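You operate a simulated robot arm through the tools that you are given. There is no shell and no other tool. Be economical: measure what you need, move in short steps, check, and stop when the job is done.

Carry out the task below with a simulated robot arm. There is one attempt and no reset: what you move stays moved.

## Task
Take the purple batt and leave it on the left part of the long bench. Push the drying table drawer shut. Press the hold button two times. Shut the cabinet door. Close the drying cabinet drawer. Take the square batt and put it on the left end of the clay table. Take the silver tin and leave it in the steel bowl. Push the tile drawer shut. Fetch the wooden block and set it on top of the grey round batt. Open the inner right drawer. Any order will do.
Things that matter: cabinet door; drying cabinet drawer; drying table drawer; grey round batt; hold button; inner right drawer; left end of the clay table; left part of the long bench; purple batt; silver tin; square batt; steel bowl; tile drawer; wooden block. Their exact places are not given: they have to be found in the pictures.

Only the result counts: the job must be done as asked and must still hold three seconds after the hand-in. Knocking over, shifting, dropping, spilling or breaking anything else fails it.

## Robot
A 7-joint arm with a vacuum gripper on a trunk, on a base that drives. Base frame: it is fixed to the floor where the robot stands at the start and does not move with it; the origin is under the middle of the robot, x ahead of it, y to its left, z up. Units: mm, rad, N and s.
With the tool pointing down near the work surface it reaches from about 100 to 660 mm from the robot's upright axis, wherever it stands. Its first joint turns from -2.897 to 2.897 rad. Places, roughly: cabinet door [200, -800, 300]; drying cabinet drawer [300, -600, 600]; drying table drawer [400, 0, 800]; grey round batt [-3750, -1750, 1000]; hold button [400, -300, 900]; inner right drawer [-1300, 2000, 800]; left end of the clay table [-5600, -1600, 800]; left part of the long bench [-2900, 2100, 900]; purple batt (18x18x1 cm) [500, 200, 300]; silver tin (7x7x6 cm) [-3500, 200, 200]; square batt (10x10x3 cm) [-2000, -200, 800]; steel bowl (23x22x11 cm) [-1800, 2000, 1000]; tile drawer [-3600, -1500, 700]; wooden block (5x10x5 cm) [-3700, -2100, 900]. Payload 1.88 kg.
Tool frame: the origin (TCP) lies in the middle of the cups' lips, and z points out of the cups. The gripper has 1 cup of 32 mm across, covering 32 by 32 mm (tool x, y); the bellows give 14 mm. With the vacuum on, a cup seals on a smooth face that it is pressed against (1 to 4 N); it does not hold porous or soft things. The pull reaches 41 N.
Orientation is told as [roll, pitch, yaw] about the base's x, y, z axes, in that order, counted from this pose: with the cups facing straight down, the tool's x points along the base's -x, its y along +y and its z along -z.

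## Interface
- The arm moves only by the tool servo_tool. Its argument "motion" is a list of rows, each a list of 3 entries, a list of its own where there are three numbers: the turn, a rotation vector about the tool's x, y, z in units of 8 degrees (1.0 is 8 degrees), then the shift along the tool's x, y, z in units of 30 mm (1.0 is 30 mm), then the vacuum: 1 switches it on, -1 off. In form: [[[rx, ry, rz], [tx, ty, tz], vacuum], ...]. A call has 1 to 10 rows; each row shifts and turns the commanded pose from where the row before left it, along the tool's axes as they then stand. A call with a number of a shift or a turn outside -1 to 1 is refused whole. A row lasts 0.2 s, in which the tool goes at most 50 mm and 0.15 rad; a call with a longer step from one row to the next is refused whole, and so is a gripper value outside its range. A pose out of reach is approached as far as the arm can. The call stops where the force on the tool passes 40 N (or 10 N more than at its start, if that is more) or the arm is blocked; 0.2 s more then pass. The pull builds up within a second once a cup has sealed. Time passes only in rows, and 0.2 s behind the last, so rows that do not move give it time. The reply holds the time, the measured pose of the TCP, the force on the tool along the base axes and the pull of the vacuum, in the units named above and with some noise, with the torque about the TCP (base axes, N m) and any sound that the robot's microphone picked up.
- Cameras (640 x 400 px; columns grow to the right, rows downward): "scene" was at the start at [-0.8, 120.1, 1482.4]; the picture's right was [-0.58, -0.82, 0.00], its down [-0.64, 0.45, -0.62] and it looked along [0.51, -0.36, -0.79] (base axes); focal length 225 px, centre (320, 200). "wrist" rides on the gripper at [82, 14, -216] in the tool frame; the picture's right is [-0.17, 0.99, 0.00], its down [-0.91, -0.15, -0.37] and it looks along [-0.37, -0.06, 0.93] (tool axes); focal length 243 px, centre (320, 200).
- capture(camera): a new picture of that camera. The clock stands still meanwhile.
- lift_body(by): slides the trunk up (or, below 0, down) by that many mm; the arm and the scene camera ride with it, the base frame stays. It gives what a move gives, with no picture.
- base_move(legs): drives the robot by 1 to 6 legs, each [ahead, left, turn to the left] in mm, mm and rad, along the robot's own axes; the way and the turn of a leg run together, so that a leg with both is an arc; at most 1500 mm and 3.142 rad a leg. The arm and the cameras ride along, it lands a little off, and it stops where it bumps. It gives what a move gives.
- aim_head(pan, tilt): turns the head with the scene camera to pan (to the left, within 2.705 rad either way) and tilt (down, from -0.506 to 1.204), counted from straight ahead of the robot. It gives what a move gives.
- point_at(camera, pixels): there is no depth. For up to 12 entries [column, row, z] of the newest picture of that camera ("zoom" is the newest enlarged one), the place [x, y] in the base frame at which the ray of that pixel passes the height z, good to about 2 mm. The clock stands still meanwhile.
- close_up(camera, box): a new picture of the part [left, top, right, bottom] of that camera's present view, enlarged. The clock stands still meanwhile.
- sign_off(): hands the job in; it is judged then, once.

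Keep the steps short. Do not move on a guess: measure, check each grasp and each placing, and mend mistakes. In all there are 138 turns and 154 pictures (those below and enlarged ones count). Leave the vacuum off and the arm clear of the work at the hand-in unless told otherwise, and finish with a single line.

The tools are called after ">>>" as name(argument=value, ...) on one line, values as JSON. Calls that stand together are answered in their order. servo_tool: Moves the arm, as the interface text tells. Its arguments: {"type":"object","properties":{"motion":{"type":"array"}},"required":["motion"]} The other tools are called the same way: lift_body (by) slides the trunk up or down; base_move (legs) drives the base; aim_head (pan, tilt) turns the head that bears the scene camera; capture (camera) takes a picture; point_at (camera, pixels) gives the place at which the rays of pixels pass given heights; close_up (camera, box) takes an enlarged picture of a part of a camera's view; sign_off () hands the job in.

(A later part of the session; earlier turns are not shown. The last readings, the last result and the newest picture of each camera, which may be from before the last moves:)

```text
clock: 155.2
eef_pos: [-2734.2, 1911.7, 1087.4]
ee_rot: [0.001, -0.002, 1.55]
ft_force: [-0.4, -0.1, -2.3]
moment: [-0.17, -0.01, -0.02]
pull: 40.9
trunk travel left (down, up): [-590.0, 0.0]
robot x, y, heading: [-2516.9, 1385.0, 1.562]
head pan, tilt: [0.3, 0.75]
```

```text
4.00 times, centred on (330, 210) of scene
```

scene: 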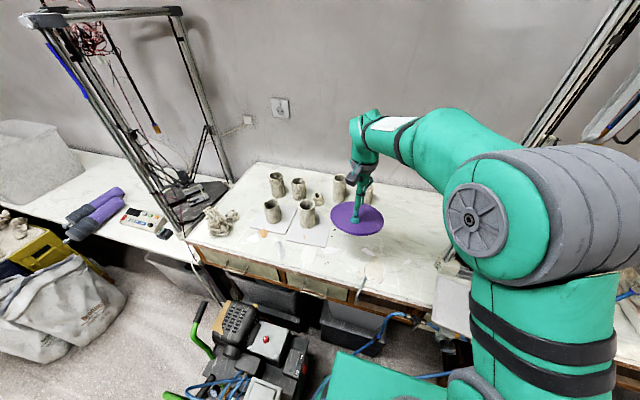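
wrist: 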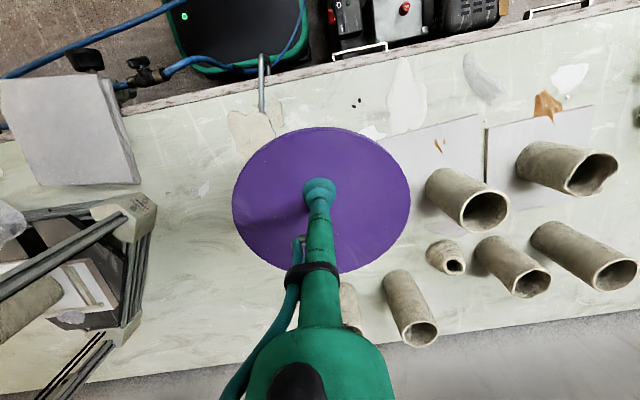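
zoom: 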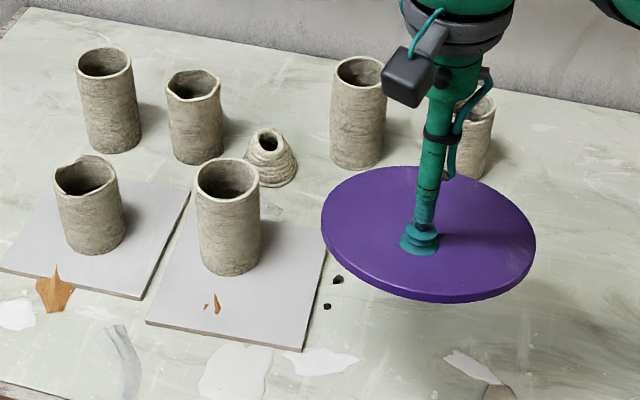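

Plate edge is at x≈−2830, so I shift the batt 37 mm right and 37 mm inward (centre −2700,1980), then descend.

>>> servo_tool(motion=[[[0, 0, 0], [-0.6, -0.6, 0.3], 1], [[0, 0, 0], [-0.6, -0.6, 0.9], 1], [[0, 0, 0], [0, 0, 1], 1], [[0, 0, 0], [0, 0, 1], 1], [[0, 0, 0], [0, 0, 1], 1], [[0, 0, 0], [0, 0, 1], 1]])

>>> capture(camera="wrist")

>>> close_up(camera="scene", box=[290, 170, 450, 270])

```text
clock: 156.6
eef_pos: [-2699.3, 1947.8, 931.1]
ee_rot: [0.001, -0.002, 1.548]
ft_force: [-0.6, -0.7, -2.8]
moment: [-0.21, 0.01, -0.01]
pull: 40.3
trunk travel left (down, up): [-590.0, 0.0]
robot x, y, heading: [-2515.2, 1384.0, 1.558]
head pan, tilt: [0.3, 0.75]
```

```text
54 pictures are left
```

wrist: 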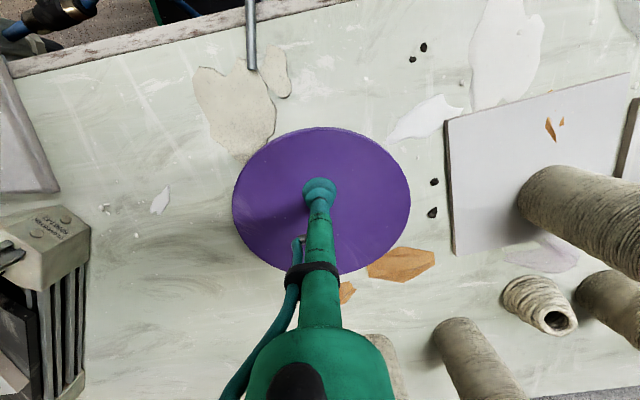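

```text
4.00 times, centred on (370, 220) of scene
```

zoom: 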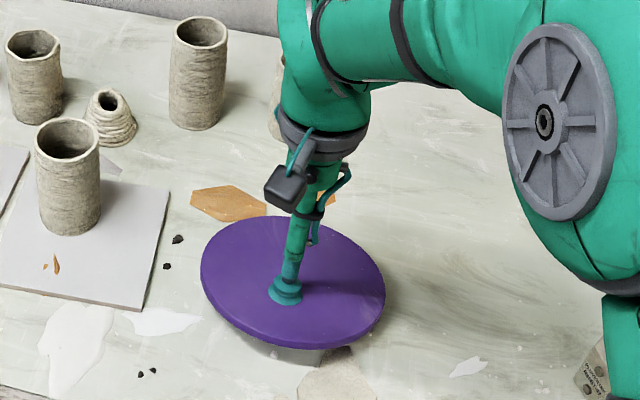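

The scraps are only stains. Lower slowly until contact.

>>> servo_tool(motion=[[[0, 0, 0], [0, 0, 0.3], 1], [[0, 0, 0], [0, 0, 0.3], 1], [[0, 0, 0], [0, 0, 0.15], 1]])

>>> servo_tool(motion=[[[0, 0, 0], [0, 0, 0.15], 1], [[0, 0, 0], [0, 0, 0.1], 1]])

>>> close_up(camera="scene", box=[290, 170, 450, 270])

```text
clock: 157.4
eef_pos: [-2698.1, 1947.2, 911.1]
ee_rot: [0.003, -0.006, 1.55]
ft_force: [0.8, -2.1, 5.5]
moment: [0.28, -0.11, 0.05]
pull: 40.5
trunk travel left (down, up): [-590.0, 0.0]
robot x, y, heading: [-2513.0, 1382.3, 1.563]
head pan, tilt: [0.3, 0.75]
```

```text
clock: 158.0
eef_pos: [-2699.2, 1946.8, 904.3]
ee_rot: [0.004, -0.008, 1.55]
ft_force: [2.1, -2.8, 29.4]
moment: [0.33, -0.17, -0.15]
pull: 40.8
trunk travel left (down, up): [-590.0, 0.0]
robot x, y, heading: [-2514.2, 1385.7, 1.554]
head pan, tilt: [0.3, 0.75]
```

```text
4.00 times, centred on (370, 220) of scene
```

zoom: 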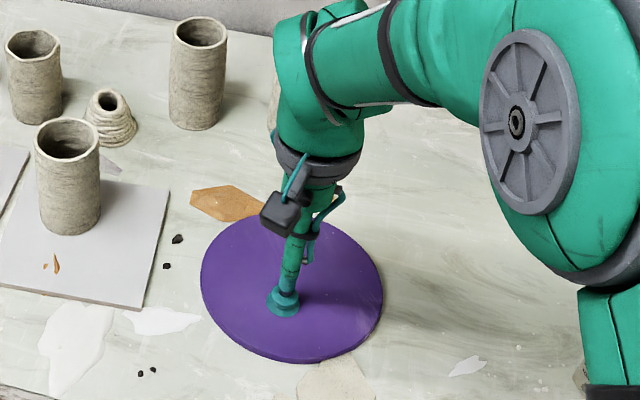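

Seated on the bench. Ease the pressure, release, and lift.

>>> servo_tool(motion=[[[0, 0, 0], [0, 0, -0.15], 1], [[0, 0, 0], [0, 0, 0], -1], [[0, 0, 0], [0, 0, 0], -1], [[0, 0, 0], [0, 0, 0], -1], [[0, 0, 0], [0, 0, -0.3], -1], [[0, 0, 0], [0, 0, -0.8], -1], [[0, 0, 0], [0, 0, -1], -1], [[0, 0, 0], [0, 0, -1], -1], [[0, 0, 0], [0, 0, -1], -1]])

>>> capture(camera="wrist")

```text
clock: 160.0
eef_pos: [-2698.3, 1947.0, 1030.3]
ee_rot: [0.001, -0.002, 1.55]
ft_force: [-0.5, -0.1, -0.3]
moment: [0.03, -0.02, -0.01]
pull: 0.1
trunk travel left (down, up): [-590.0, 0.0]
robot x, y, heading: [-2512.1, 1389.3, 1.56]
head pan, tilt: [0.3, 0.75]
```

```text
51 pictures are left
```

wrist: 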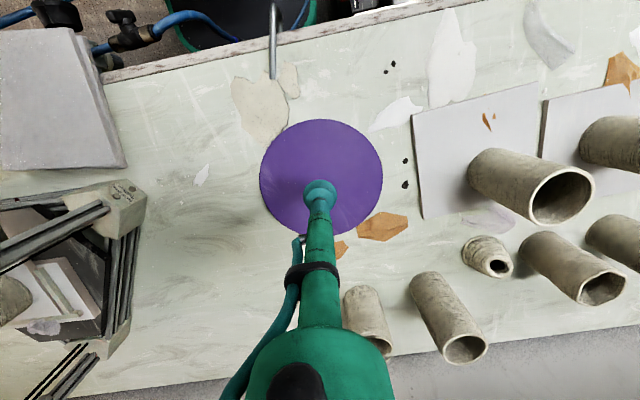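

The purple batt is well placed. Next, the inner right drawer: retract the arm and drive right to x≈−1300, then look at the drawer.

>>> servo_tool(motion=[[[0, 0, 0], [0, 0, -1], -1], [[0, 0, 0], [0.5, -0.7, -1], -1], [[0, 0, 0], [1, -0.8, 0], -1], [[0, 0, 0], [1, -0.8, 0], -1], [[0, 0, 0], [1, -0.8, 0], -1], [[0, 0, 0], [1, -0.8, 0], -1], [[0, 0, 0], [1, -0.8, 0], -1], [[0, 0, 0], [1, -0.8, 0], -1], [[0, 0, 0], [0, -0.8, 0], -1]])

>>> base_move(legs=[[-230, 0, 0], [0, -1170, 0]])

>>> aim_head(pan=0.1, tilt=0.7)

>>> capture(camera="scene")

>>> capture(camera="wrist")

```text
clock: 162.0
eef_pos: [-2513.1, 1748.4, 1089.7]
ee_rot: [0.003, -0.001, 1.55]
ft_force: [0.3, 0.7, -0.5]
moment: [0.05, -0.01, 0.02]
pull: 0.1
trunk travel left (down, up): [-590.0, 0.0]
robot x, y, heading: [-2517.0, 1388.3, 1.557]
head pan, tilt: [0.3, 0.75]
```

```text
clock: 169.3
eef_pos: [-1351.9, 1508.9, 1089.6]
ee_rot: [0.003, -0.001, 1.56]
ft_force: [-0.9, 0.0, 0.0]
moment: [0.02, -0.01, 0.01]
pull: 0.0
trunk travel left (down, up): [-590.0, 0.0]
robot x, y, heading: [-1346.8, 1150.5, 1.57]
head pan, tilt: [0.3, 0.75]
```

```text
clock: 170.0
eef_pos: [-1350.3, 1510.0, 1088.4]
ee_rot: [0.001, -0.002, 1.562]
ft_force: [-0.4, -0.5, 0.7]
moment: [-0.03, -0.01, 0.0]
pull: 0.0
trunk travel left (down, up): [-590.0, 0.0]
robot x, y, heading: [-1353.1, 1147.3, 1.571]
head pan, tilt: [0.099, 0.7]
```

```text
50 pictures are left
```

scene: 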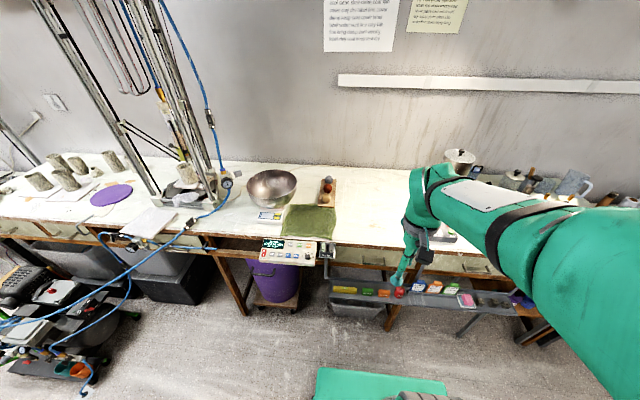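

```text
49 pictures are left
```

wrist: 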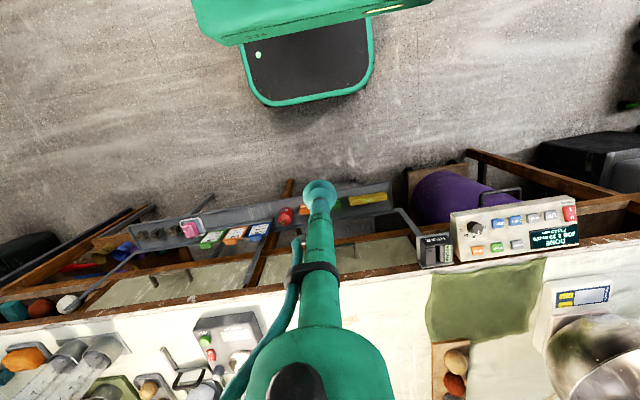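

>>> close_up(camera="wrist", box=[230, 160, 470, 310])

>>> close_up(camera="scene", box=[300, 220, 460, 320])

```text
2.67 times, centred on (350, 235) of wrist
```

zoom: 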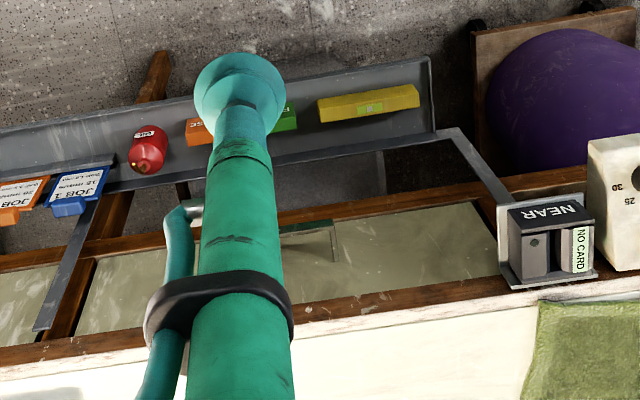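

```text
4.00 times, centred on (380, 270) of scene
```

zoom: 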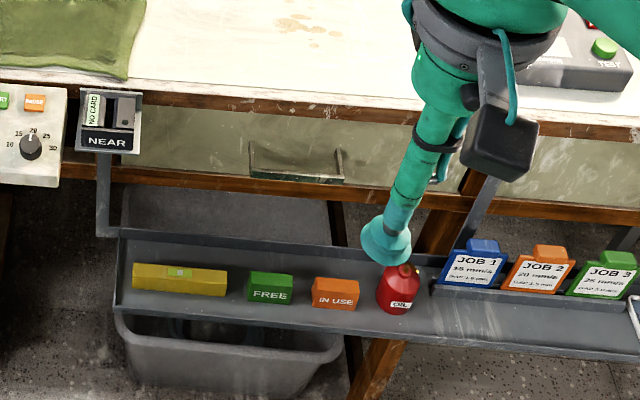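

>>> point_at(camera="scene", pixels=[[362.8, 263, 750], [362.8, 263, 800], [362.8, 263, 850], [333, 252, 800], [333, 252, 850], [329, 266, 700], [329, 266, 750], [400, 275, 600], [330, 285, 600]])

>>> point_at(camera="wrist", pixels=[[355.6, 242.5, 750], [355.6, 242.5, 800], [355.6, 242.5, 850], [416, 236, 750], [416, 236, 800], [390, 185, 600], [285, 217, 600], [330, 282, 880]])

```text
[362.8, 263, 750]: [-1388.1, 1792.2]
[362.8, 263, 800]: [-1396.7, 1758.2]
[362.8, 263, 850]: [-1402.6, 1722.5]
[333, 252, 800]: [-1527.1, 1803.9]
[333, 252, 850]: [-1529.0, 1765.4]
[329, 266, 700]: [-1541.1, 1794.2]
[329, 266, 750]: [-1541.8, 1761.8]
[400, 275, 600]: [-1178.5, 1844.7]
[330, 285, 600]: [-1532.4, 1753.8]
```

```text
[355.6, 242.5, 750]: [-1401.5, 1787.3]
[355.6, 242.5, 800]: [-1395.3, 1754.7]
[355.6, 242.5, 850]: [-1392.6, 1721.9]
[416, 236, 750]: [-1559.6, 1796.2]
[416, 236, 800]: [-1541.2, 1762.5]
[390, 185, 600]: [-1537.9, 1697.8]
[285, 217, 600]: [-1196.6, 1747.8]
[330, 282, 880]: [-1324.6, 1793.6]
```

Handle bar is at (−1396..−1290, 1757, 797), the front face near y≈1790. I'll turn the tool horizontal (pointing at the bench), aim at x≈−1240, then lower with the trunk.

>>> servo_tool(motion=[[[0, -0.9375, 0], [-0.64, -0.306, 0], -1], [[0, -0.9375, 0], [-0.634, -0.306, 0.084], -1], [[0, -0.9375, 0], [-0.618, -0.306, 0.166], -1], [[0, -0.9375, 0], [-0.591, -0.306, 0.245], -1], [[0, -0.9375, 0], [-0.554, -0.306, 0.32], -1], [[0, -0.9375, 0], [-0.508, -0.306, 0.39], -1], [[0, -0.9375, 0], [-0.452, -0.306, 0.452], -1], [[0, -0.9375, 0], [-0.39, -0.306, 0.508], -1], [[0, -0.9375, 0], [-0.32, -0.306, 0.554], -1], [[0, -0.9375, 0], [-0.245, -0.306, 0.591], -1]])

>>> servo_tool(motion=[[[0, -0.9375, 0], [-0.166, -0.306, 0.618], -1], [[0, -0.9375, 0], [-0.084, -0.306, 0.634], -1]])

```text
clock: 171.4
eef_pos: [-1305.4, 1597.8, 994.1]
ee_rot: [0.054, -0.553, 1.554]
ft_force: [-0.3, 1.7, 0.1]
moment: [-0.02, 0.0, 0.0]
pull: 0.1
trunk travel left (down, up): [-590.0, 0.0]
robot x, y, heading: [-1348.1, 1148.4, 1.566]
head pan, tilt: [0.099, 0.7]
stopped in row 7: the arm was blocked; the commanded pose is now the measured one
```

```text
clock: 172.0
eef_pos: [-1312.9, 1586.3, 884.0]
ee_rot: [0.148, -0.474, 1.512]
ft_force: [0.4, -0.1, -0.1]
moment: [0.06, -0.01, 0.0]
pull: 0.0
trunk travel left (down, up): [-590.0, 0.0]
robot x, y, heading: [-1349.5, 1149.1, 1.569]
head pan, tilt: [0.099, 0.7]
stopped in row 2: the arm was blocked; the commanded pose is now the measured one
```

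Wrist limit reached: the shoulder is too high for a level tool. Raise the tool relative to the arm, straighten roll, and drop the trunk 400 mm.

>>> servo_tool(motion=[[[0.5, 0, 0], [-0.456, 0, -0.89], -1], [[0.5, 0, 0], [-0.456, 0, -0.89], -1], [[0, 0, 0], [-0.456, 0, -0.89], -1], [[0, 0, 0], [-0.456, 0, -0.89], -1], [[0, 0, 0], [-0.456, 0, -0.89], -1], [[0, 0, 0], [-0.456, 0, -0.89], -1], [[0, 0, 0], [-0.456, 0, -0.89], -1], [[0, 0, 0], [-0.456, 0, -0.89], -1], [[0, 0, 0], [-0.456, 0, -0.89], -1], [[0, 0, 0], [-0.456, 0, -0.89], -1]])

>>> lift_body(by=-390)

>>> servo_tool(motion=[[[0, -1, 0], [-0.2, -0.4, 0.1], -1], [[0, -1, 0], [-0.2, -0.4, 0.15], -1], [[0, -1, 0], [-0.2, -0.4, 0.2], -1], [[0, -1, 0], [-0.1, -0.4, 0.25], -1], [[0, -1, 0], [-0.1, -0.4, 0.3], -1], [[0, -1, 0], [-0.05, -0.4, 0.3], -1], [[0, -1, 0], [0, 0, 0.3], -1]])

```text
clock: 174.2
eef_pos: [-1307.0, 1584.0, 1194.5]
ee_rot: [0.007, -0.473, 1.513]
ft_force: [0.2, 0.6, 0.3]
moment: [-0.01, 0.0, 0.0]
pull: 0.2
trunk travel left (down, up): [-590.0, 0.0]
robot x, y, heading: [-1350.8, 1150.2, 1.57]
head pan, tilt: [0.099, 0.7]
```

```text
clock: 177.9
eef_pos: [-1307.2, 1577.3, 797.5]
ee_rot: [0.014, -0.429, 1.51]
ft_force: [-0.2, 0.3, -0.1]
moment: [0.05, -0.04, 0.01]
pull: 0.1
trunk travel left (down, up): [-200.0, 390.0]
robot x, y, heading: [-1350.3, 1151.5, 1.569]
head pan, tilt: [0.099, 0.7]
```

```text
clock: 178.6
eef_pos: [-1289.2, 1593.1, 722.0]
ee_rot: [0.075, -0.572, 1.487]
ft_force: [-0.4, 0.8, 0.3]
moment: [0.04, -0.03, -0.01]
pull: 0.1
trunk travel left (down, up): [-200.0, 390.0]
robot x, y, heading: [-1348.6, 1146.4, 1.571]
head pan, tilt: [0.099, 0.7]
stopped in row 3: the arm was blocked; the commanded pose is now the measured one
```

>>> aim_head(pan=0.0, tilt=0.5)

>>> capture(camera="scene")

>>> capture(camera="wrist")

```text
clock: 179.3
eef_pos: [-1289.7, 1594.4, 721.4]
ee_rot: [0.075, -0.575, 1.488]
ft_force: [-0.8, -0.4, -0.1]
moment: [0.03, 0.01, 0.02]
pull: 0.1
trunk travel left (down, up): [-200.0, 390.0]
robot x, y, heading: [-1354.3, 1148.5, 1.571]
head pan, tilt: [0.0, 0.499]
```

```text
46 pictures are left
```

scene: 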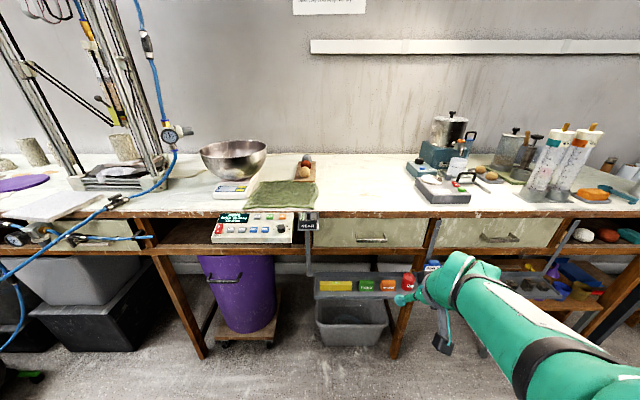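

```text
45 pictures are left
```

wrist: 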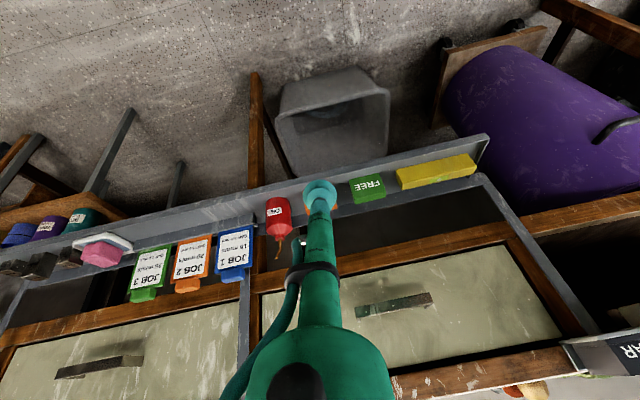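

The level forward pose is blocked because the elbow sits out to the right. I'll lift clear of the tray, then test tilting toward forward-left (in line with the forearm), which would let me turn the base instead.

>>> servo_tool(motion=[[[0, 1, 0], [-0.5, 0, -0.85], -1], [[0, 1, 0], [-0.4, 0, -0.9], -1], [[0, 1, 0], [-0.3, 0, -0.95], -1], [[0.2, 1, 0], [-0.1, 0.5, -1], -1], [[0.3, 0, 0.3], [-0.3, 0.5, -1], -1], [[0, 0, 0.3], [-0.5, 0.5, -0.8], -1]])

>>> servo_tool(motion=[[[-0.6, -0.72, 0], [0, 0, 0], -1], [[-0.6, -0.72, 0], [0, 0, 0], -1], [[-0.6, -0.72, 0], [0, 0, 0], -1], [[-0.6, -0.72, 0], [0, 0, 0], -1], [[-0.6, -0.72, 0], [0, 0, 0], -1], [[-0.6, -0.72, 0], [0, 0, 0], -1], [[-0.6, -0.72, 0], [0, 0, 0], -1], [[-0.6, -0.72, 0], [0, 0, 0], -1], [[-0.6, -0.72, 0], [0, 0, 0], -1], [[-0.6, -0.72, 0], [0, 0, 0], -1]])

```text
clock: 180.7
eef_pos: [-1325.9, 1618.1, 899.2]
ee_rot: [-0.007, -0.02, 1.443]
ft_force: [0.1, -0.1, 1.3]
moment: [0.0, 0.0, -0.01]
pull: 0.1
trunk travel left (down, up): [-200.0, 390.0]
robot x, y, heading: [-1352.5, 1145.3, 1.568]
head pan, tilt: [0.0, 0.499]
```

```text
clock: 182.6
eef_pos: [-1402.3, 1619.8, 894.5]
ee_rot: [0.903, -0.757, 1.255]
ft_force: [-0.4, 0.3, 0.3]
moment: [0.04, -0.02, 0.01]
pull: 0.1
trunk travel left (down, up): [-200.0, 390.0]
robot x, y, heading: [-1347.6, 1146.9, 1.571]
head pan, tilt: [0.0, 0.499]
stopped in row 9: the arm was blocked; the commanded pose is now the measured one
```

Much better: 63° reached. Raise the tool a bit relative to the arm and try the remaining 27°.

>>> servo_tool(motion=[[[0, 0, 0], [-0.687, 0.571, -0.45], -1], [[0, 0, 0], [-0.687, 0.571, -0.45], -1], [[0, 0, 0], [-0.687, 0.571, -0.45], -1], [[0, 0, 0], [-0.687, 0.571, -0.45], -1], [[-0.6, -0.72, 0], [0, 0, 0], -1], [[-0.6, -0.72, 0], [0, 0, 0], -1], [[-0.6, -0.72, 0], [0, 0, 0], -1], [[-0.4, -0.45, 0], [0, 0, 0], -1]])

>>> capture(camera="scene")

```text
clock: 184.3
eef_pos: [-1457.5, 1619.3, 1004.2]
ee_rot: [1.433, -0.84, 1.013]
ft_force: [1.2, -0.7, -0.7]
moment: [-0.01, -0.01, 0.02]
pull: 0.0
trunk travel left (down, up): [-200.0, 390.0]
robot x, y, heading: [-1353.2, 1146.2, 1.568]
head pan, tilt: [0.0, 0.499]
stopped in row 8: the arm was blocked; the commanded pose is now the measured one
```

```text
44 pictures are left
```

scene: 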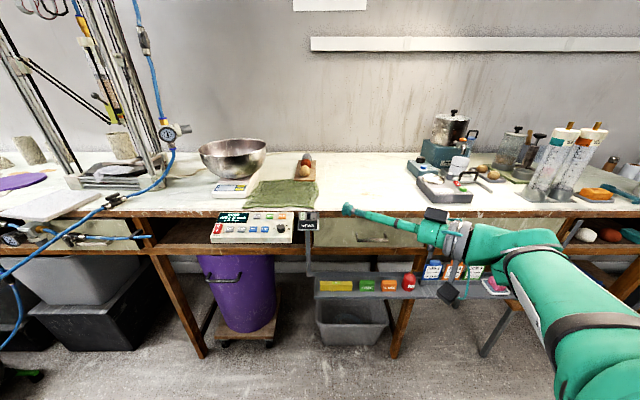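

The tool is now level, pointing 52° left of the robot's front. Turn the base 0.908 rad to the right and shift so that the tool faces the drawer right of its handle.

>>> base_move(legs=[[0, 0, -0.908], [-92, 203, 0]])

>>> lift_body(by=-200)

>>> aim_head(pan=0.7, tilt=0.5)

>>> capture(camera="scene")

>>> capture(camera="wrist")

```text
clock: 188.3
eef_pos: [-1239.7, 1624.0, 1003.0]
ee_rot: [1.434, -0.836, 0.098]
ft_force: [0.2, -0.7, 0.4]
moment: [0.0, -0.01, -0.01]
pull: 0.0
trunk travel left (down, up): [-200.0, 390.0]
robot x, y, heading: [-1543.9, 1249.7, 0.658]
head pan, tilt: [0.0, 0.499]
```

```text
clock: 190.5
eef_pos: [-1236.7, 1621.8, 801.2]
ee_rot: [1.436, -0.829, 0.097]
ft_force: [0.0, -0.6, -0.1]
moment: [0.0, 0.03, 0.02]
pull: 0.1
trunk travel left (down, up): [0.0, 590.0]
robot x, y, heading: [-1545.2, 1249.2, 0.663]
head pan, tilt: [0.0, 0.499]
```

```text
clock: 191.6
eef_pos: [-1237.2, 1622.3, 801.8]
ee_rot: [1.432, -0.829, 0.098]
ft_force: [0.2, -0.3, -0.4]
moment: [0.0, 0.0, -0.01]
pull: 0.0
trunk travel left (down, up): [0.0, 590.0]
robot x, y, heading: [-1546.2, 1248.7, 0.659]
head pan, tilt: [0.7, 0.499]
```

```text
43 pictures are left
```

scene: 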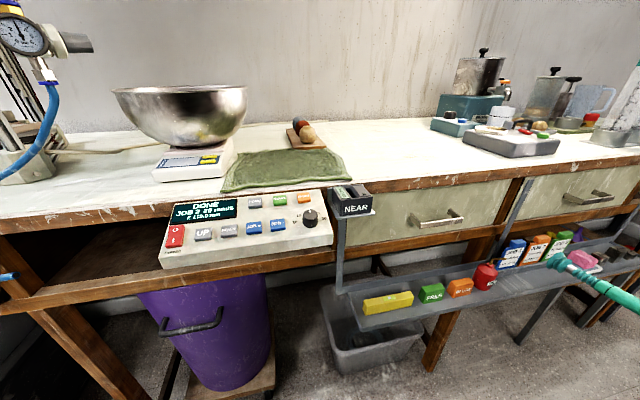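

```text
42 pictures are left
```

wrist: 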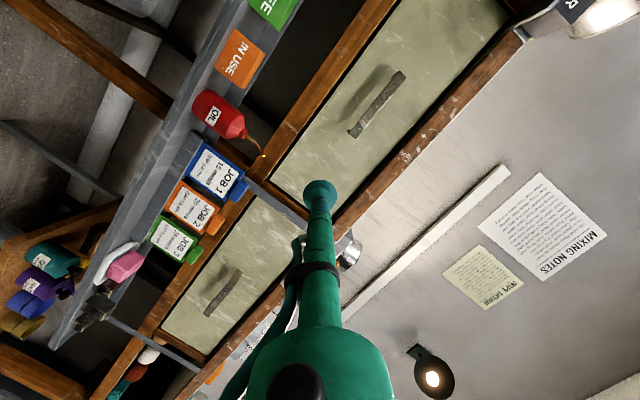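

The cup faces the drawer front right of the handle. Advance 120 mm with a small rise, then slowly with vacuum on.

>>> servo_tool(motion=[[[0, 0, 0], [-0.13, 0.12, 1], -1], [[0, 0, 0], [-0.13, 0.12, 1], -1], [[0, 0, 0], [-0.13, 0.12, 1], -1], [[0, 0, 0], [0, 0, 0.8], -1]])

>>> close_up(camera="wrist", box=[220, 80, 460, 230])

```text
clock: 192.6
eef_pos: [-1245.5, 1733.8, 813.5]
ee_rot: [1.441, -0.846, 0.094]
ft_force: [0.1, -0.3, -0.6]
moment: [0.02, 0.05, 0.03]
pull: 0.0
trunk travel left (down, up): [0.0, 590.0]
robot x, y, heading: [-1550.1, 1248.2, 0.66]
head pan, tilt: [0.7, 0.499]
```

```text
2.67 times, centred on (340, 155) of wrist
```

zoom: 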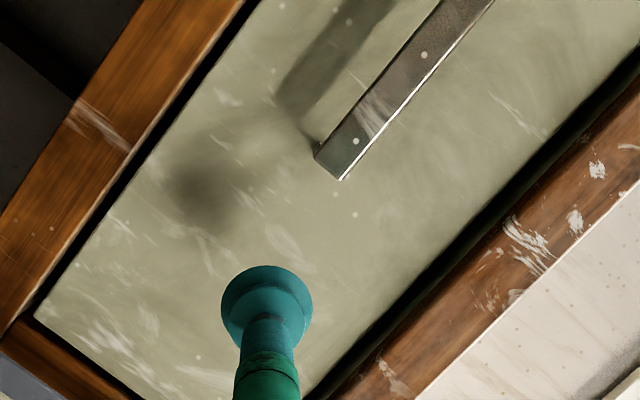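

Cup is well on the front panel, beside the handle. Vacuum on and approach slowly.

>>> servo_tool(motion=[[[0, 0, 0], [0, 0, 0.6], 1], [[0, 0, 0], [0, 0, 0.5], 1], [[0, 0, 0], [0, 0, 0.3], 1], [[0, 0, 0], [0, 0, 0.2], 1], [[0, 0, 0], [0, 0, 0], 1]])

>>> servo_tool(motion=[[[0, 0, 0], [0, 0, 0.15], 1], [[0, 0, 0], [0, 0, 0.1], 1], [[0, 0, 0], [0, 0, 0], 1]])

```text
clock: 193.8
eef_pos: [-1241.8, 1781.8, 808.6]
ee_rot: [1.439, -0.842, 0.093]
ft_force: [0.4, -0.7, 0.5]
moment: [-0.02, 0.0, 0.02]
pull: 0.1
trunk travel left (down, up): [0.0, 590.0]
robot x, y, heading: [-1547.1, 1248.1, 0.657]
head pan, tilt: [0.7, 0.499]
```

```text
clock: 194.6
eef_pos: [-1243.6, 1789.1, 808.6]
ee_rot: [1.44, -0.841, 0.092]
ft_force: [-0.5, 0.7, -0.1]
moment: [0.0, 0.0, 0.02]
pull: 0.1
trunk travel left (down, up): [0.0, 590.0]
robot x, y, heading: [-1546.3, 1250.0, 0.66]
head pan, tilt: [0.7, 0.499]
```

>>> servo_tool(motion=[[[0, 0, 0], [0, 0, 0.15], 1], [[0, 0, 0], [0, 0, 0.15], 1], [[0, 0, 0], [0, 0, 0.1], 1], [[0, 0, 0], [0, 0, 0], 1]])

>>> servo_tool(motion=[[[0, 0, 0], [0, 0, 0.12], 1], [[0, 0, 0], [0, 0, 0.12], 1], [[0, 0, 0], [0, 0, 0.1], 1], [[0, 0, 0], [0, 0, 0], 1]])

```text
clock: 195.6
eef_pos: [-1243.8, 1800.3, 805.2]
ee_rot: [1.44, -0.839, 0.094]
ft_force: [-9.4, -26.5, -13.6]
moment: [0.68, -0.54, -0.07]
pull: 40.5
trunk travel left (down, up): [0.0, 590.0]
robot x, y, heading: [-1546.0, 1253.8, 0.66]
head pan, tilt: [0.7, 0.499]
```

```text
clock: 196.2
eef_pos: [-1242.2, 1806.3, 805.2]
ee_rot: [1.435, -0.841, 0.096]
ft_force: [-3.3, -9.8, -1.1]
moment: [0.6, -0.02, -0.05]
pull: 41.0
trunk travel left (down, up): [0.0, 590.0]
robot x, y, heading: [-1547.9, 1250.8, 0.655]
head pan, tilt: [0.7, 0.499]
stopped in row 3: the force on the tool passed its limit at 42 N (the readings are from after the stop); the commanded pose is now the measured one
```

Sealed. Pull the drawer out slowly.

>>> servo_tool(motion=[[[0, 0, 0], [0, 0, -0.2], 1], [[0, 0, 0], [0, 0, -0.2], 1], [[0, 0, 0], [0, 0, -0.2], 1], [[0, 0, 0], [0, 0, -0.3], 1], [[0, 0, 0], [0, 0, -0.3], 1], [[0, 0, 0], [0, 0, -0.3], 1], [[0, 0, 0], [0, 0, -0.3], 1], [[0, 0, 0], [0, 0, -0.3], 1]])

>>> capture(camera="scene")

```text
clock: 198.0
eef_pos: [-1239.1, 1751.8, 804.6]
ee_rot: [1.437, -0.818, 0.111]
ft_force: [-10.3, -0.3, 16.5]
moment: [-0.16, -0.16, -0.58]
pull: 40.0
trunk travel left (down, up): [0.0, 590.0]
robot x, y, heading: [-1546.1, 1256.0, 0.656]
head pan, tilt: [0.7, 0.499]
```

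```text
40 pictures are left
```

scene: 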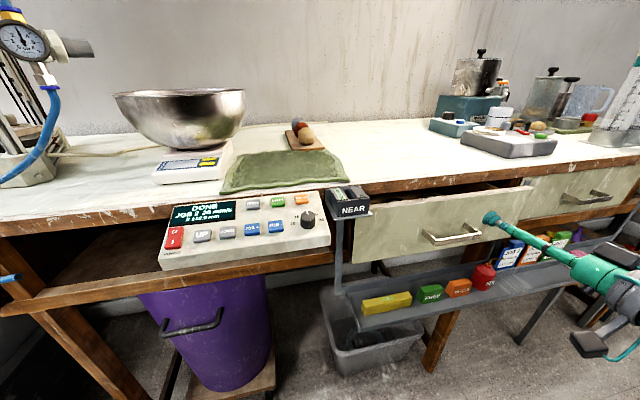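

It slides open. Continue ~100 mm more with a slight downward compensation.

>>> servo_tool(motion=[[[0, 0, 0], [0.08, -0.05, -0.3], 1], [[0, 0, 0], [0.05, -0.03, -0.35], 1], [[0, 0, 0], [0.02, -0.02, -0.35], 1], [[0, 0, 0], [0.02, -0.02, -0.35], 1], [[0, 0, 0], [0.02, -0.02, -0.35], 1], [[0, 0, 0], [0.02, -0.02, -0.35], 1], [[0, 0, 0], [0.02, -0.02, -0.35], 1], [[0, 0, 0], [0.02, -0.02, -0.35], 1], [[0, 0, 0], [0.02, -0.02, -0.35], 1], [[0, 0, 0], [0.02, -0.02, -0.35], 1]])

>>> servo_tool(motion=[[[0, 0, 0], [0.02, -0.02, -0.35], 1], [[0, 0, 0], [0.02, -0.02, -0.35], 1], [[0, 0, 0], [0.02, -0.02, -0.35], 1], [[0, 0, 0], [0.02, -0.02, -0.35], 1], [[0, 0, 0], [0.02, -0.02, -0.35], 1]])

>>> capture(camera="scene")

```text
clock: 199.8
eef_pos: [-1258.2, 1706.6, 750.4]
ee_rot: [1.406, -0.687, 0.248]
ft_force: [17.4, 1.7, 3.7]
moment: [0.17, 0.05, -0.12]
pull: 40.7
trunk travel left (down, up): [0.0, 590.0]
robot x, y, heading: [-1551.3, 1248.9, 0.658]
head pan, tilt: [0.7, 0.499]
stopped in row 9: the arm was blocked; the commanded pose is now the measured one
```

```text
clock: 201.0
eef_pos: [-1249.5, 1654.9, 746.7]
ee_rot: [1.409, -0.658, 0.254]
ft_force: [0.0, 0.5, 0.2]
moment: [-0.01, 0.02, -0.01]
pull: 0.0
trunk travel left (down, up): [0.0, 590.0]
robot x, y, heading: [-1549.0, 1251.3, 0.654]
head pan, tilt: [0.7, 0.499]
```

```text
39 pictures are left
```

scene: 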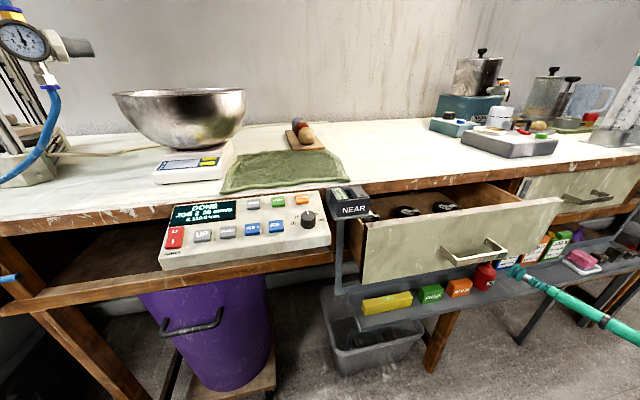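

The seal slipped at ~105 mm because the arm ran out of room backward; the drawer is part-open. I'll move the base back, re-seat the cup, and pull further with the base.

>>> base_move(legs=[[-55, -71, 0]])

>>> servo_tool(motion=[[[0, 0, 0], [-0.6, 0.78, 0.4], -1], [[0, 0, 0], [-0.6, 0.78, 0.4], -1], [[0.33, -0.43, 0.07], [0, 0, 0.3], -1], [[0.33, -0.43, 0.07], [0, 0, 0.3], -1]])

>>> capture(camera="wrist")

```text
clock: 202.1
eef_pos: [-1248.7, 1565.2, 746.8]
ee_rot: [1.406, -0.66, 0.249]
ft_force: [-0.1, 0.2, 0.0]
moment: [-0.03, -0.02, -0.01]
pull: 0.2
trunk travel left (down, up): [0.0, 590.0]
robot x, y, heading: [-1550.9, 1156.6, 0.656]
head pan, tilt: [0.7, 0.499]
```

```text
clock: 203.3
eef_pos: [-1225.5, 1620.4, 752.7]
ee_rot: [1.357, -0.564, 0.093]
ft_force: [-1.1, -0.4, 1.0]
moment: [0.01, 0.01, -0.04]
pull: 0.1
trunk travel left (down, up): [0.0, 590.0]
robot x, y, heading: [-1545.2, 1161.0, 0.659]
head pan, tilt: [0.7, 0.499]
stopped in row 4: the arm was blocked; the commanded pose is now the measured one
```

```text
38 pictures are left
```

wrist: 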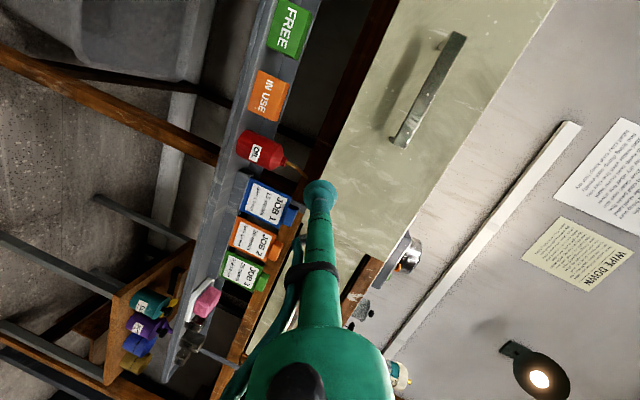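

The arm cannot rise itself here; use the trunk (+62 mm), then advance and seal again.

>>> lift_body(by=62)

>>> servo_tool(motion=[[[0, 0, 0], [0, 0, 0.6], 1], [[0, 0, 0], [0, 0, 0.6], 1], [[0, 0, 0], [0, 0, 0.4], 1], [[0, 0, 0], [0, 0, 0.3], 1], [[0, 0, 0], [0, 0, 0.2], 1], [[0, 0, 0], [0, 0, 0], 1]])

>>> servo_tool(motion=[[[0, 0, 0], [0, 0, 0.2], 1], [[0, 0, 0], [0, 0, 0.15], 1], [[0, 0, 0], [0, 0, 0.15], 1], [[0, 0, 0], [0, 0, 0], 1]])

```text
clock: 204.3
eef_pos: [-1226.7, 1619.9, 818.0]
ee_rot: [1.361, -0.566, 0.098]
ft_force: [0.3, -0.6, 0.3]
moment: [0.0, -0.01, -0.01]
pull: 0.1
trunk travel left (down, up): [-62.0, 528.0]
robot x, y, heading: [-1549.2, 1160.8, 0.661]
head pan, tilt: [0.7, 0.499]
```

```text
clock: 205.8
eef_pos: [-1231.4, 1675.7, 813.6]
ee_rot: [1.373, -0.577, 0.091]
ft_force: [-0.1, -0.4, -0.2]
moment: [0.01, -0.02, -0.02]
pull: 0.0
trunk travel left (down, up): [-62.0, 528.0]
robot x, y, heading: [-1548.8, 1160.7, 0.656]
head pan, tilt: [0.7, 0.499]
```

```text
clock: 206.8
eef_pos: [-1230.6, 1691.8, 810.7]
ee_rot: [1.368, -0.577, 0.092]
ft_force: [2.3, -1.4, -7.5]
moment: [0.63, -0.14, -0.04]
pull: 40.7
trunk travel left (down, up): [-62.0, 528.0]
robot x, y, heading: [-1547.0, 1157.0, 0.657]
head pan, tilt: [0.7, 0.499]
```

Sealed at y≈1692 (115 mm open). Pull 110 mm more by driving the base straight back in −y.

>>> base_move(legs=[[-37, -47.5, 0]])

>>> base_move(legs=[[-31, -39.6, 0]])

>>> capture(camera="scene")

```text
clock: 207.7
eef_pos: [-1229.8, 1631.8, 812.0]
ee_rot: [1.369, -0.577, 0.092]
ft_force: [3.4, 0.1, -13.4]
moment: [0.59, 0.1, -0.03]
pull: 40.5
trunk travel left (down, up): [-62.0, 528.0]
robot x, y, heading: [-1547.5, 1096.5, 0.662]
head pan, tilt: [0.7, 0.499]
```

```text
clock: 208.6
eef_pos: [-1230.9, 1581.7, 811.2]
ee_rot: [1.368, -0.575, 0.093]
ft_force: [4.5, 1.0, -5.1]
moment: [0.59, 0.05, -0.04]
pull: 40.8
trunk travel left (down, up): [-62.0, 528.0]
robot x, y, heading: [-1552.6, 1049.5, 0.664]
head pan, tilt: [0.7, 0.499]
```

```text
37 pictures are left
```

scene: 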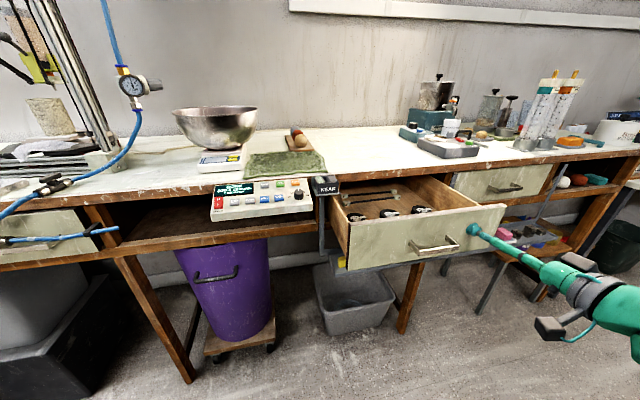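

Opened about 225 mm. A further 50 mm to be safe, then release.

>>> base_move(legs=[[-31, -39.6, 0]])

>>> servo_tool(motion=[[[0, 0, 0], [0, 0, 0], -1], [[0, 0, 0], [0, 0, 0], -1], [[0, 0, 0], [0, 0, 0], -1], [[0, 0, 0], [0, 0, -0.3], -1], [[0, 0, 0], [0, 0, -0.6], -1]])

>>> base_move(legs=[[40, -160, 0]])

>>> capture(camera="scene")

```text
clock: 209.6
eef_pos: [-1231.5, 1531.6, 810.1]
ee_rot: [1.368, -0.578, 0.091]
ft_force: [2.2, 0.5, -2.8]
moment: [0.6, -0.02, -0.06]
pull: 40.6
trunk travel left (down, up): [-62.0, 528.0]
robot x, y, heading: [-1550.2, 998.6, 0.657]
head pan, tilt: [0.7, 0.499]
```

```text
clock: 210.8
eef_pos: [-1232.2, 1504.3, 815.0]
ee_rot: [1.369, -0.575, 0.093]
ft_force: [0.2, 0.0, -1.0]
moment: [0.03, 0.01, -0.02]
pull: 0.0
trunk travel left (down, up): [-62.0, 528.0]
robot x, y, heading: [-1548.3, 1002.2, 0.663]
head pan, tilt: [0.7, 0.499]
```

```text
clock: 212.2
eef_pos: [-1103.0, 1401.5, 816.0]
ee_rot: [1.369, -0.577, 0.091]
ft_force: [0.1, 0.5, -0.2]
moment: [-0.02, -0.04, -0.02]
pull: 0.1
trunk travel left (down, up): [-62.0, 528.0]
robot x, y, heading: [-1416.4, 895.5, 0.662]
head pan, tilt: [0.7, 0.499]
```

```text
36 pictures are left
```

scene: 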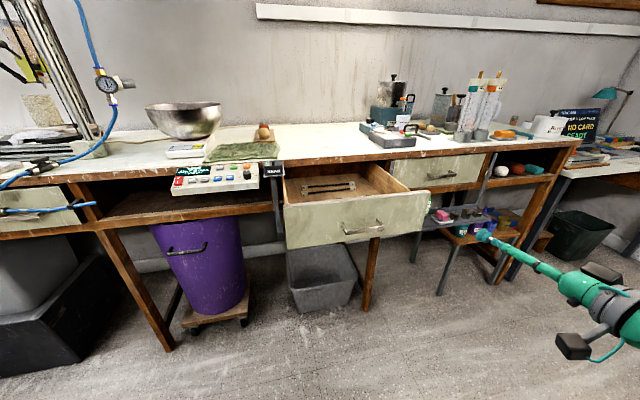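

Drawer is open 275 mm. Next: bring the tool back to pointing down, raise the trunk, and look for the square batt on the centre table.

>>> lift_body(by=390)

>>> servo_tool(motion=[[[0.6, 0.72, 0], [0, 0, 0], -1], [[0.6, 0.72, 0], [0, 0, 0], -1], [[0.6, 0.72, 0], [0, 0, 0], -1], [[0.6, 0.72, 0], [0, 0, 0], -1], [[0.6, 0.72, 0], [0, 0, 0], -1], [[0.6, 0.72, 0], [0, 0, 0], -1], [[0.6, 0.72, 0], [0, 0, 0], -1], [[0.6, 0.72, 0], [0, 0, 0], -1], [[0.6, 0.72, 0], [0, 0, 0], -1], [[0.6, 0.72, 0], [0, 0, 0], -1]])

>>> aim_head(pan=2.6, tilt=0.55)

>>> capture(camera="scene")

>>> aim_head(pan=-2.6, tilt=0.55)

>>> capture(camera="scene")

```text
clock: 215.9
eef_pos: [-1102.8, 1400.9, 1205.8]
ee_rot: [1.367, -0.577, 0.092]
ft_force: [-0.2, -0.4, -0.6]
moment: [-0.01, -0.02, 0.01]
pull: 0.1
trunk travel left (down, up): [-452.0, 138.0]
robot x, y, heading: [-1417.3, 897.3, 0.66]
head pan, tilt: [0.7, 0.499]
```

```text
clock: 218.2
eef_pos: [-1102.8, 1402.2, 1206.0]
ee_rot: [0.273, 0.117, 0.812]
ft_force: [0.2, -0.2, 1.3]
moment: [0.03, -0.03, 0.02]
pull: 0.0
trunk travel left (down, up): [-452.0, 138.0]
robot x, y, heading: [-1420.3, 898.8, 0.66]
head pan, tilt: [0.7, 0.499]
```

```text
clock: 220.0
eef_pos: [-1102.3, 1402.4, 1205.8]
ee_rot: [0.275, 0.117, 0.81]
ft_force: [-0.7, 0.2, 0.2]
moment: [0.02, -0.01, 0.0]
pull: 0.1
trunk travel left (down, up): [-452.0, 138.0]
robot x, y, heading: [-1418.2, 894.6, 0.664]
head pan, tilt: [2.601, 0.55]
```

```text
35 pictures are left
```

scene: 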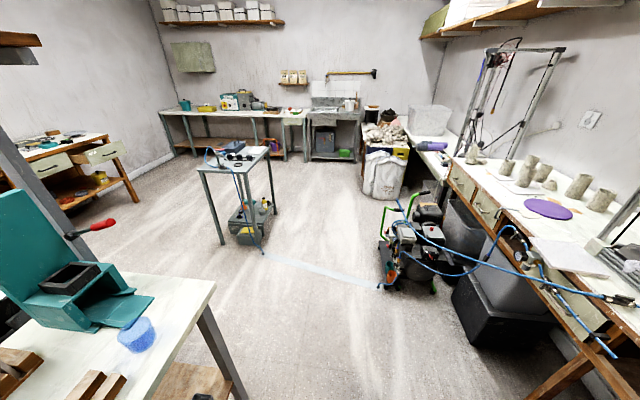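

```text
clock: 224.1
eef_pos: [-1104.1, 1403.1, 1204.2]
ee_rot: [0.273, 0.117, 0.81]
ft_force: [-0.3, 0.8, -0.3]
moment: [-0.02, 0.0, -0.01]
pull: 0.0
trunk travel left (down, up): [-452.0, 138.0]
robot x, y, heading: [-1421.1, 895.5, 0.659]
head pan, tilt: [-2.601, 0.55]
```

```text
34 pictures are left
```

scene: 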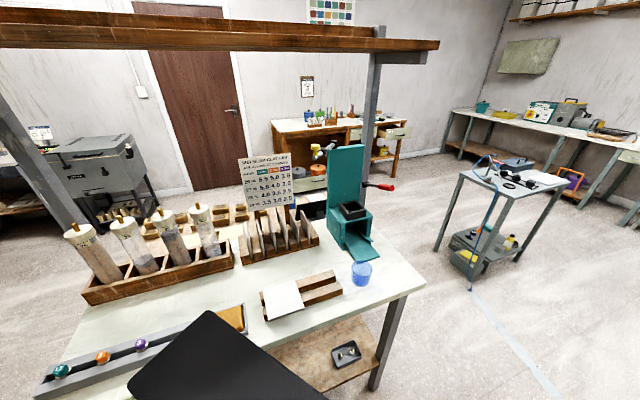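

>>> point_at(camera="scene", pixels=[[285, 300, 900], [425, 290, 900], [380, 390, 0], [350, 245, 900], [468, 290, 0], [440, 250, 0], [505, 190, 850], [300, 225, 850], [390, 185, 800], [508, 255, 200]])

>>> close_up(camera="scene", box=[120, 140, 440, 340])

>>> close_up(camera="scene", box=[420, 140, 580, 300])

```text
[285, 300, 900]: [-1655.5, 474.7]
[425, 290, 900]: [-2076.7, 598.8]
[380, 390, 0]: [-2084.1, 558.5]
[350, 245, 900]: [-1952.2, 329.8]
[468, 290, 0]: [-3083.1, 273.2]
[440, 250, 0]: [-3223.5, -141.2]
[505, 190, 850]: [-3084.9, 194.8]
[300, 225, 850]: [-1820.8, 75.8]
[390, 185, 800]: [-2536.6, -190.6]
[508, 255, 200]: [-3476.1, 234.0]
```

```text
2.00 times, centred on (280, 240) of scene
```

zoom: 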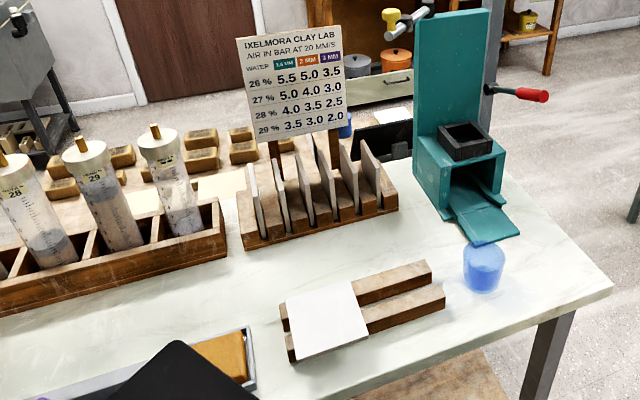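

```text
2.50 times, centred on (500, 220) of scene
```

zoom: 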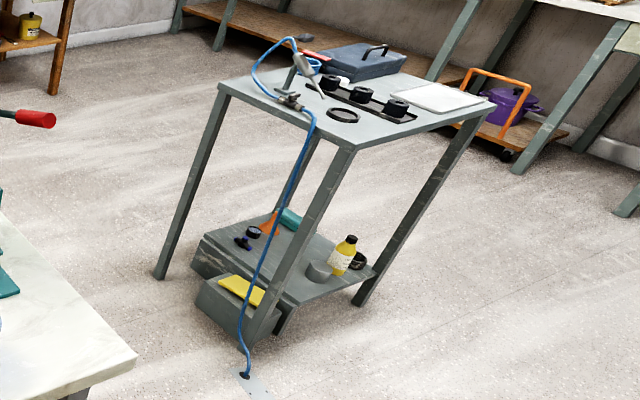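

The tin is visible on the trolley's lower shelf (grey, left of the yellow bottle). The square batt must be behind the teal press; I'll square the tool and drive round to the west side of the tables.

>>> servo_tool(motion=[[[0.66, -0.28, 0.36], [0.5, -0.6, 0], -1], [[0.66, -0.28, 0.36], [0.5, -0.6, 0], -1], [[0.66, -0.28, 0.36], [0.5, -0.6, 0], -1], [[0, 0, 0], [0.8, -0.9, 0], -1], [[0, 0, 0], [0.9, -0.9, 0], -1], [[0, 0, 0], [0.9, -0.9, 0], -1], [[0, 0, 0], [0.9, -0.9, 0], -1]])

>>> base_move(legs=[[0, 0, -0.66], [-1180, 0, 0], [0, -950, 0]])

>>> aim_head(pan=0.0, tilt=0.75)

>>> capture(camera="scene")

```text
clock: 225.7
eef_pos: [-1119.0, 1182.1, 1205.6]
ee_rot: [-0.015, 0.024, 0.646]
ft_force: [0.0, 0.4, -0.7]
moment: [-0.05, 0.01, 0.0]
pull: 0.1
trunk travel left (down, up): [-452.0, 138.0]
robot x, y, heading: [-1417.9, 896.0, 0.656]
head pan, tilt: [-2.601, 0.55]
```

```text
clock: 238.0
eef_pos: [-2171.2, -18.9, 1204.6]
ee_rot: [-0.014, 0.021, 0.0]
ft_force: [-0.3, -0.6, 0.4]
moment: [-0.04, 0.0, 0.0]
pull: 0.0
trunk travel left (down, up): [-452.0, 138.0]
robot x, y, heading: [-2581.9, -62.7, 0.013]
head pan, tilt: [-2.601, 0.55]
```

```text
clock: 240.3
eef_pos: [-2170.8, -17.5, 1205.5]
ee_rot: [-0.017, 0.021, -0.003]
ft_force: [-0.5, -0.3, 0.2]
moment: [-0.02, 0.0, 0.01]
pull: 0.0
trunk travel left (down, up): [-452.0, 138.0]
robot x, y, heading: [-2580.8, -61.4, 0.015]
head pan, tilt: [0.0, 0.75]
```

```text
31 pictures are left
```

scene: 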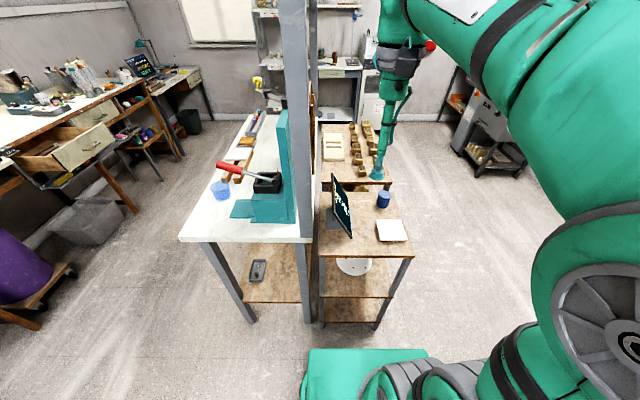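

I see the white square batt at (391,230) on the lower wooden table. Wrist view for triangulation.

>>> capture(camera="wrist")

>>> point_at(camera="scene", pixels=[[391, 229, 700], [391, 229, 750], [391, 229, 800], [377, 220, 750], [407, 241, 750], [412, 257, 700]])

```text
30 pictures are left
```

wrist: 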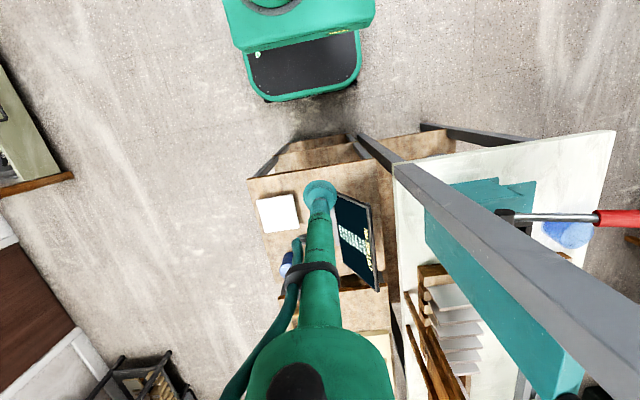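

```text
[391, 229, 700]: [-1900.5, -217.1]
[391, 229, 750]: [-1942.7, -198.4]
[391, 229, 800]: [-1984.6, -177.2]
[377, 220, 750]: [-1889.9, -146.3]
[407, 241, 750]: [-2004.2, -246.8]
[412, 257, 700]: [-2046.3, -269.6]
```

>>> point_at(camera="wrist", pixels=[[278, 213, 700], [278, 213, 750], [278, 213, 800], [257, 200, 780], [295, 195, 780], [299, 225, 780], [262, 233, 780]])

```text
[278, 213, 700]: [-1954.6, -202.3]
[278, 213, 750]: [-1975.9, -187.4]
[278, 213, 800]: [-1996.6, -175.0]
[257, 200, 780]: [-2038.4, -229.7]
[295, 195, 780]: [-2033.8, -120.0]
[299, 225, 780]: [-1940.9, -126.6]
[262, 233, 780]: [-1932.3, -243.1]
```

Batt top ≈ z 820, centre (−2005,−168). Move above it and descend to z≈900.

>>> servo_tool(motion=[[[-0.1, -0.15, 0], [-0.92, -0.84, 0], -1], [[0, 0, 0], [-0.92, -0.84, 0], -1], [[0, 0, 0], [-0.92, -0.84, 0], -1], [[0, 0, 0], [-0.92, -0.84, 0], -1], [[0, 0, 0], [-0.92, -0.84, 0], -1], [[0, 0, 0], [-0.92, -0.84, 0], -1]])

>>> servo_tool(motion=[[[0, 0, 0], [0, 0, 1], -1], [[0, 0, 0], [0, 0, 1], -1], [[0, 0, 0], [0, 0, 1], -1], [[0, 0, 0], [0, 0, 1], -1], [[0, 0, 0], [0, 0, 1], -1], [[0, 0, 0], [0, 0, 1], -1], [[0, 0, 0], [0, 0, 1], -1], [[0, 0, 0], [0, 0, 1], -1], [[0, 0, 0], [0, 0, 1], -1], [[0, 0, 0], [0, 0, 1], -1]])

>>> capture(camera="wrist")

```text
clock: 241.7
eef_pos: [-2005.0, -170.5, 1205.0]
ee_rot: [0.001, 0.001, -0.002]
ft_force: [-1.2, -0.2, 0.2]
moment: [-0.01, -0.03, 0.0]
pull: 0.0
trunk travel left (down, up): [-452.0, 138.0]
robot x, y, heading: [-2581.3, -62.1, 0.015]
head pan, tilt: [0.0, 0.75]
```

```text
clock: 243.9
eef_pos: [-2005.6, -171.2, 903.8]
ee_rot: [0.0, 0.0, -0.003]
ft_force: [-0.2, -0.4, -0.1]
moment: [-0.02, 0.02, 0.04]
pull: 0.1
trunk travel left (down, up): [-452.0, 138.0]
robot x, y, heading: [-2584.7, -61.0, 0.009]
head pan, tilt: [0.0, 0.75]
```

```text
29 pictures are left
```

wrist: 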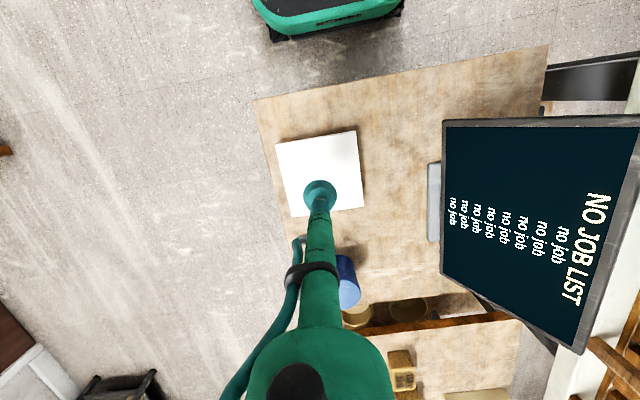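

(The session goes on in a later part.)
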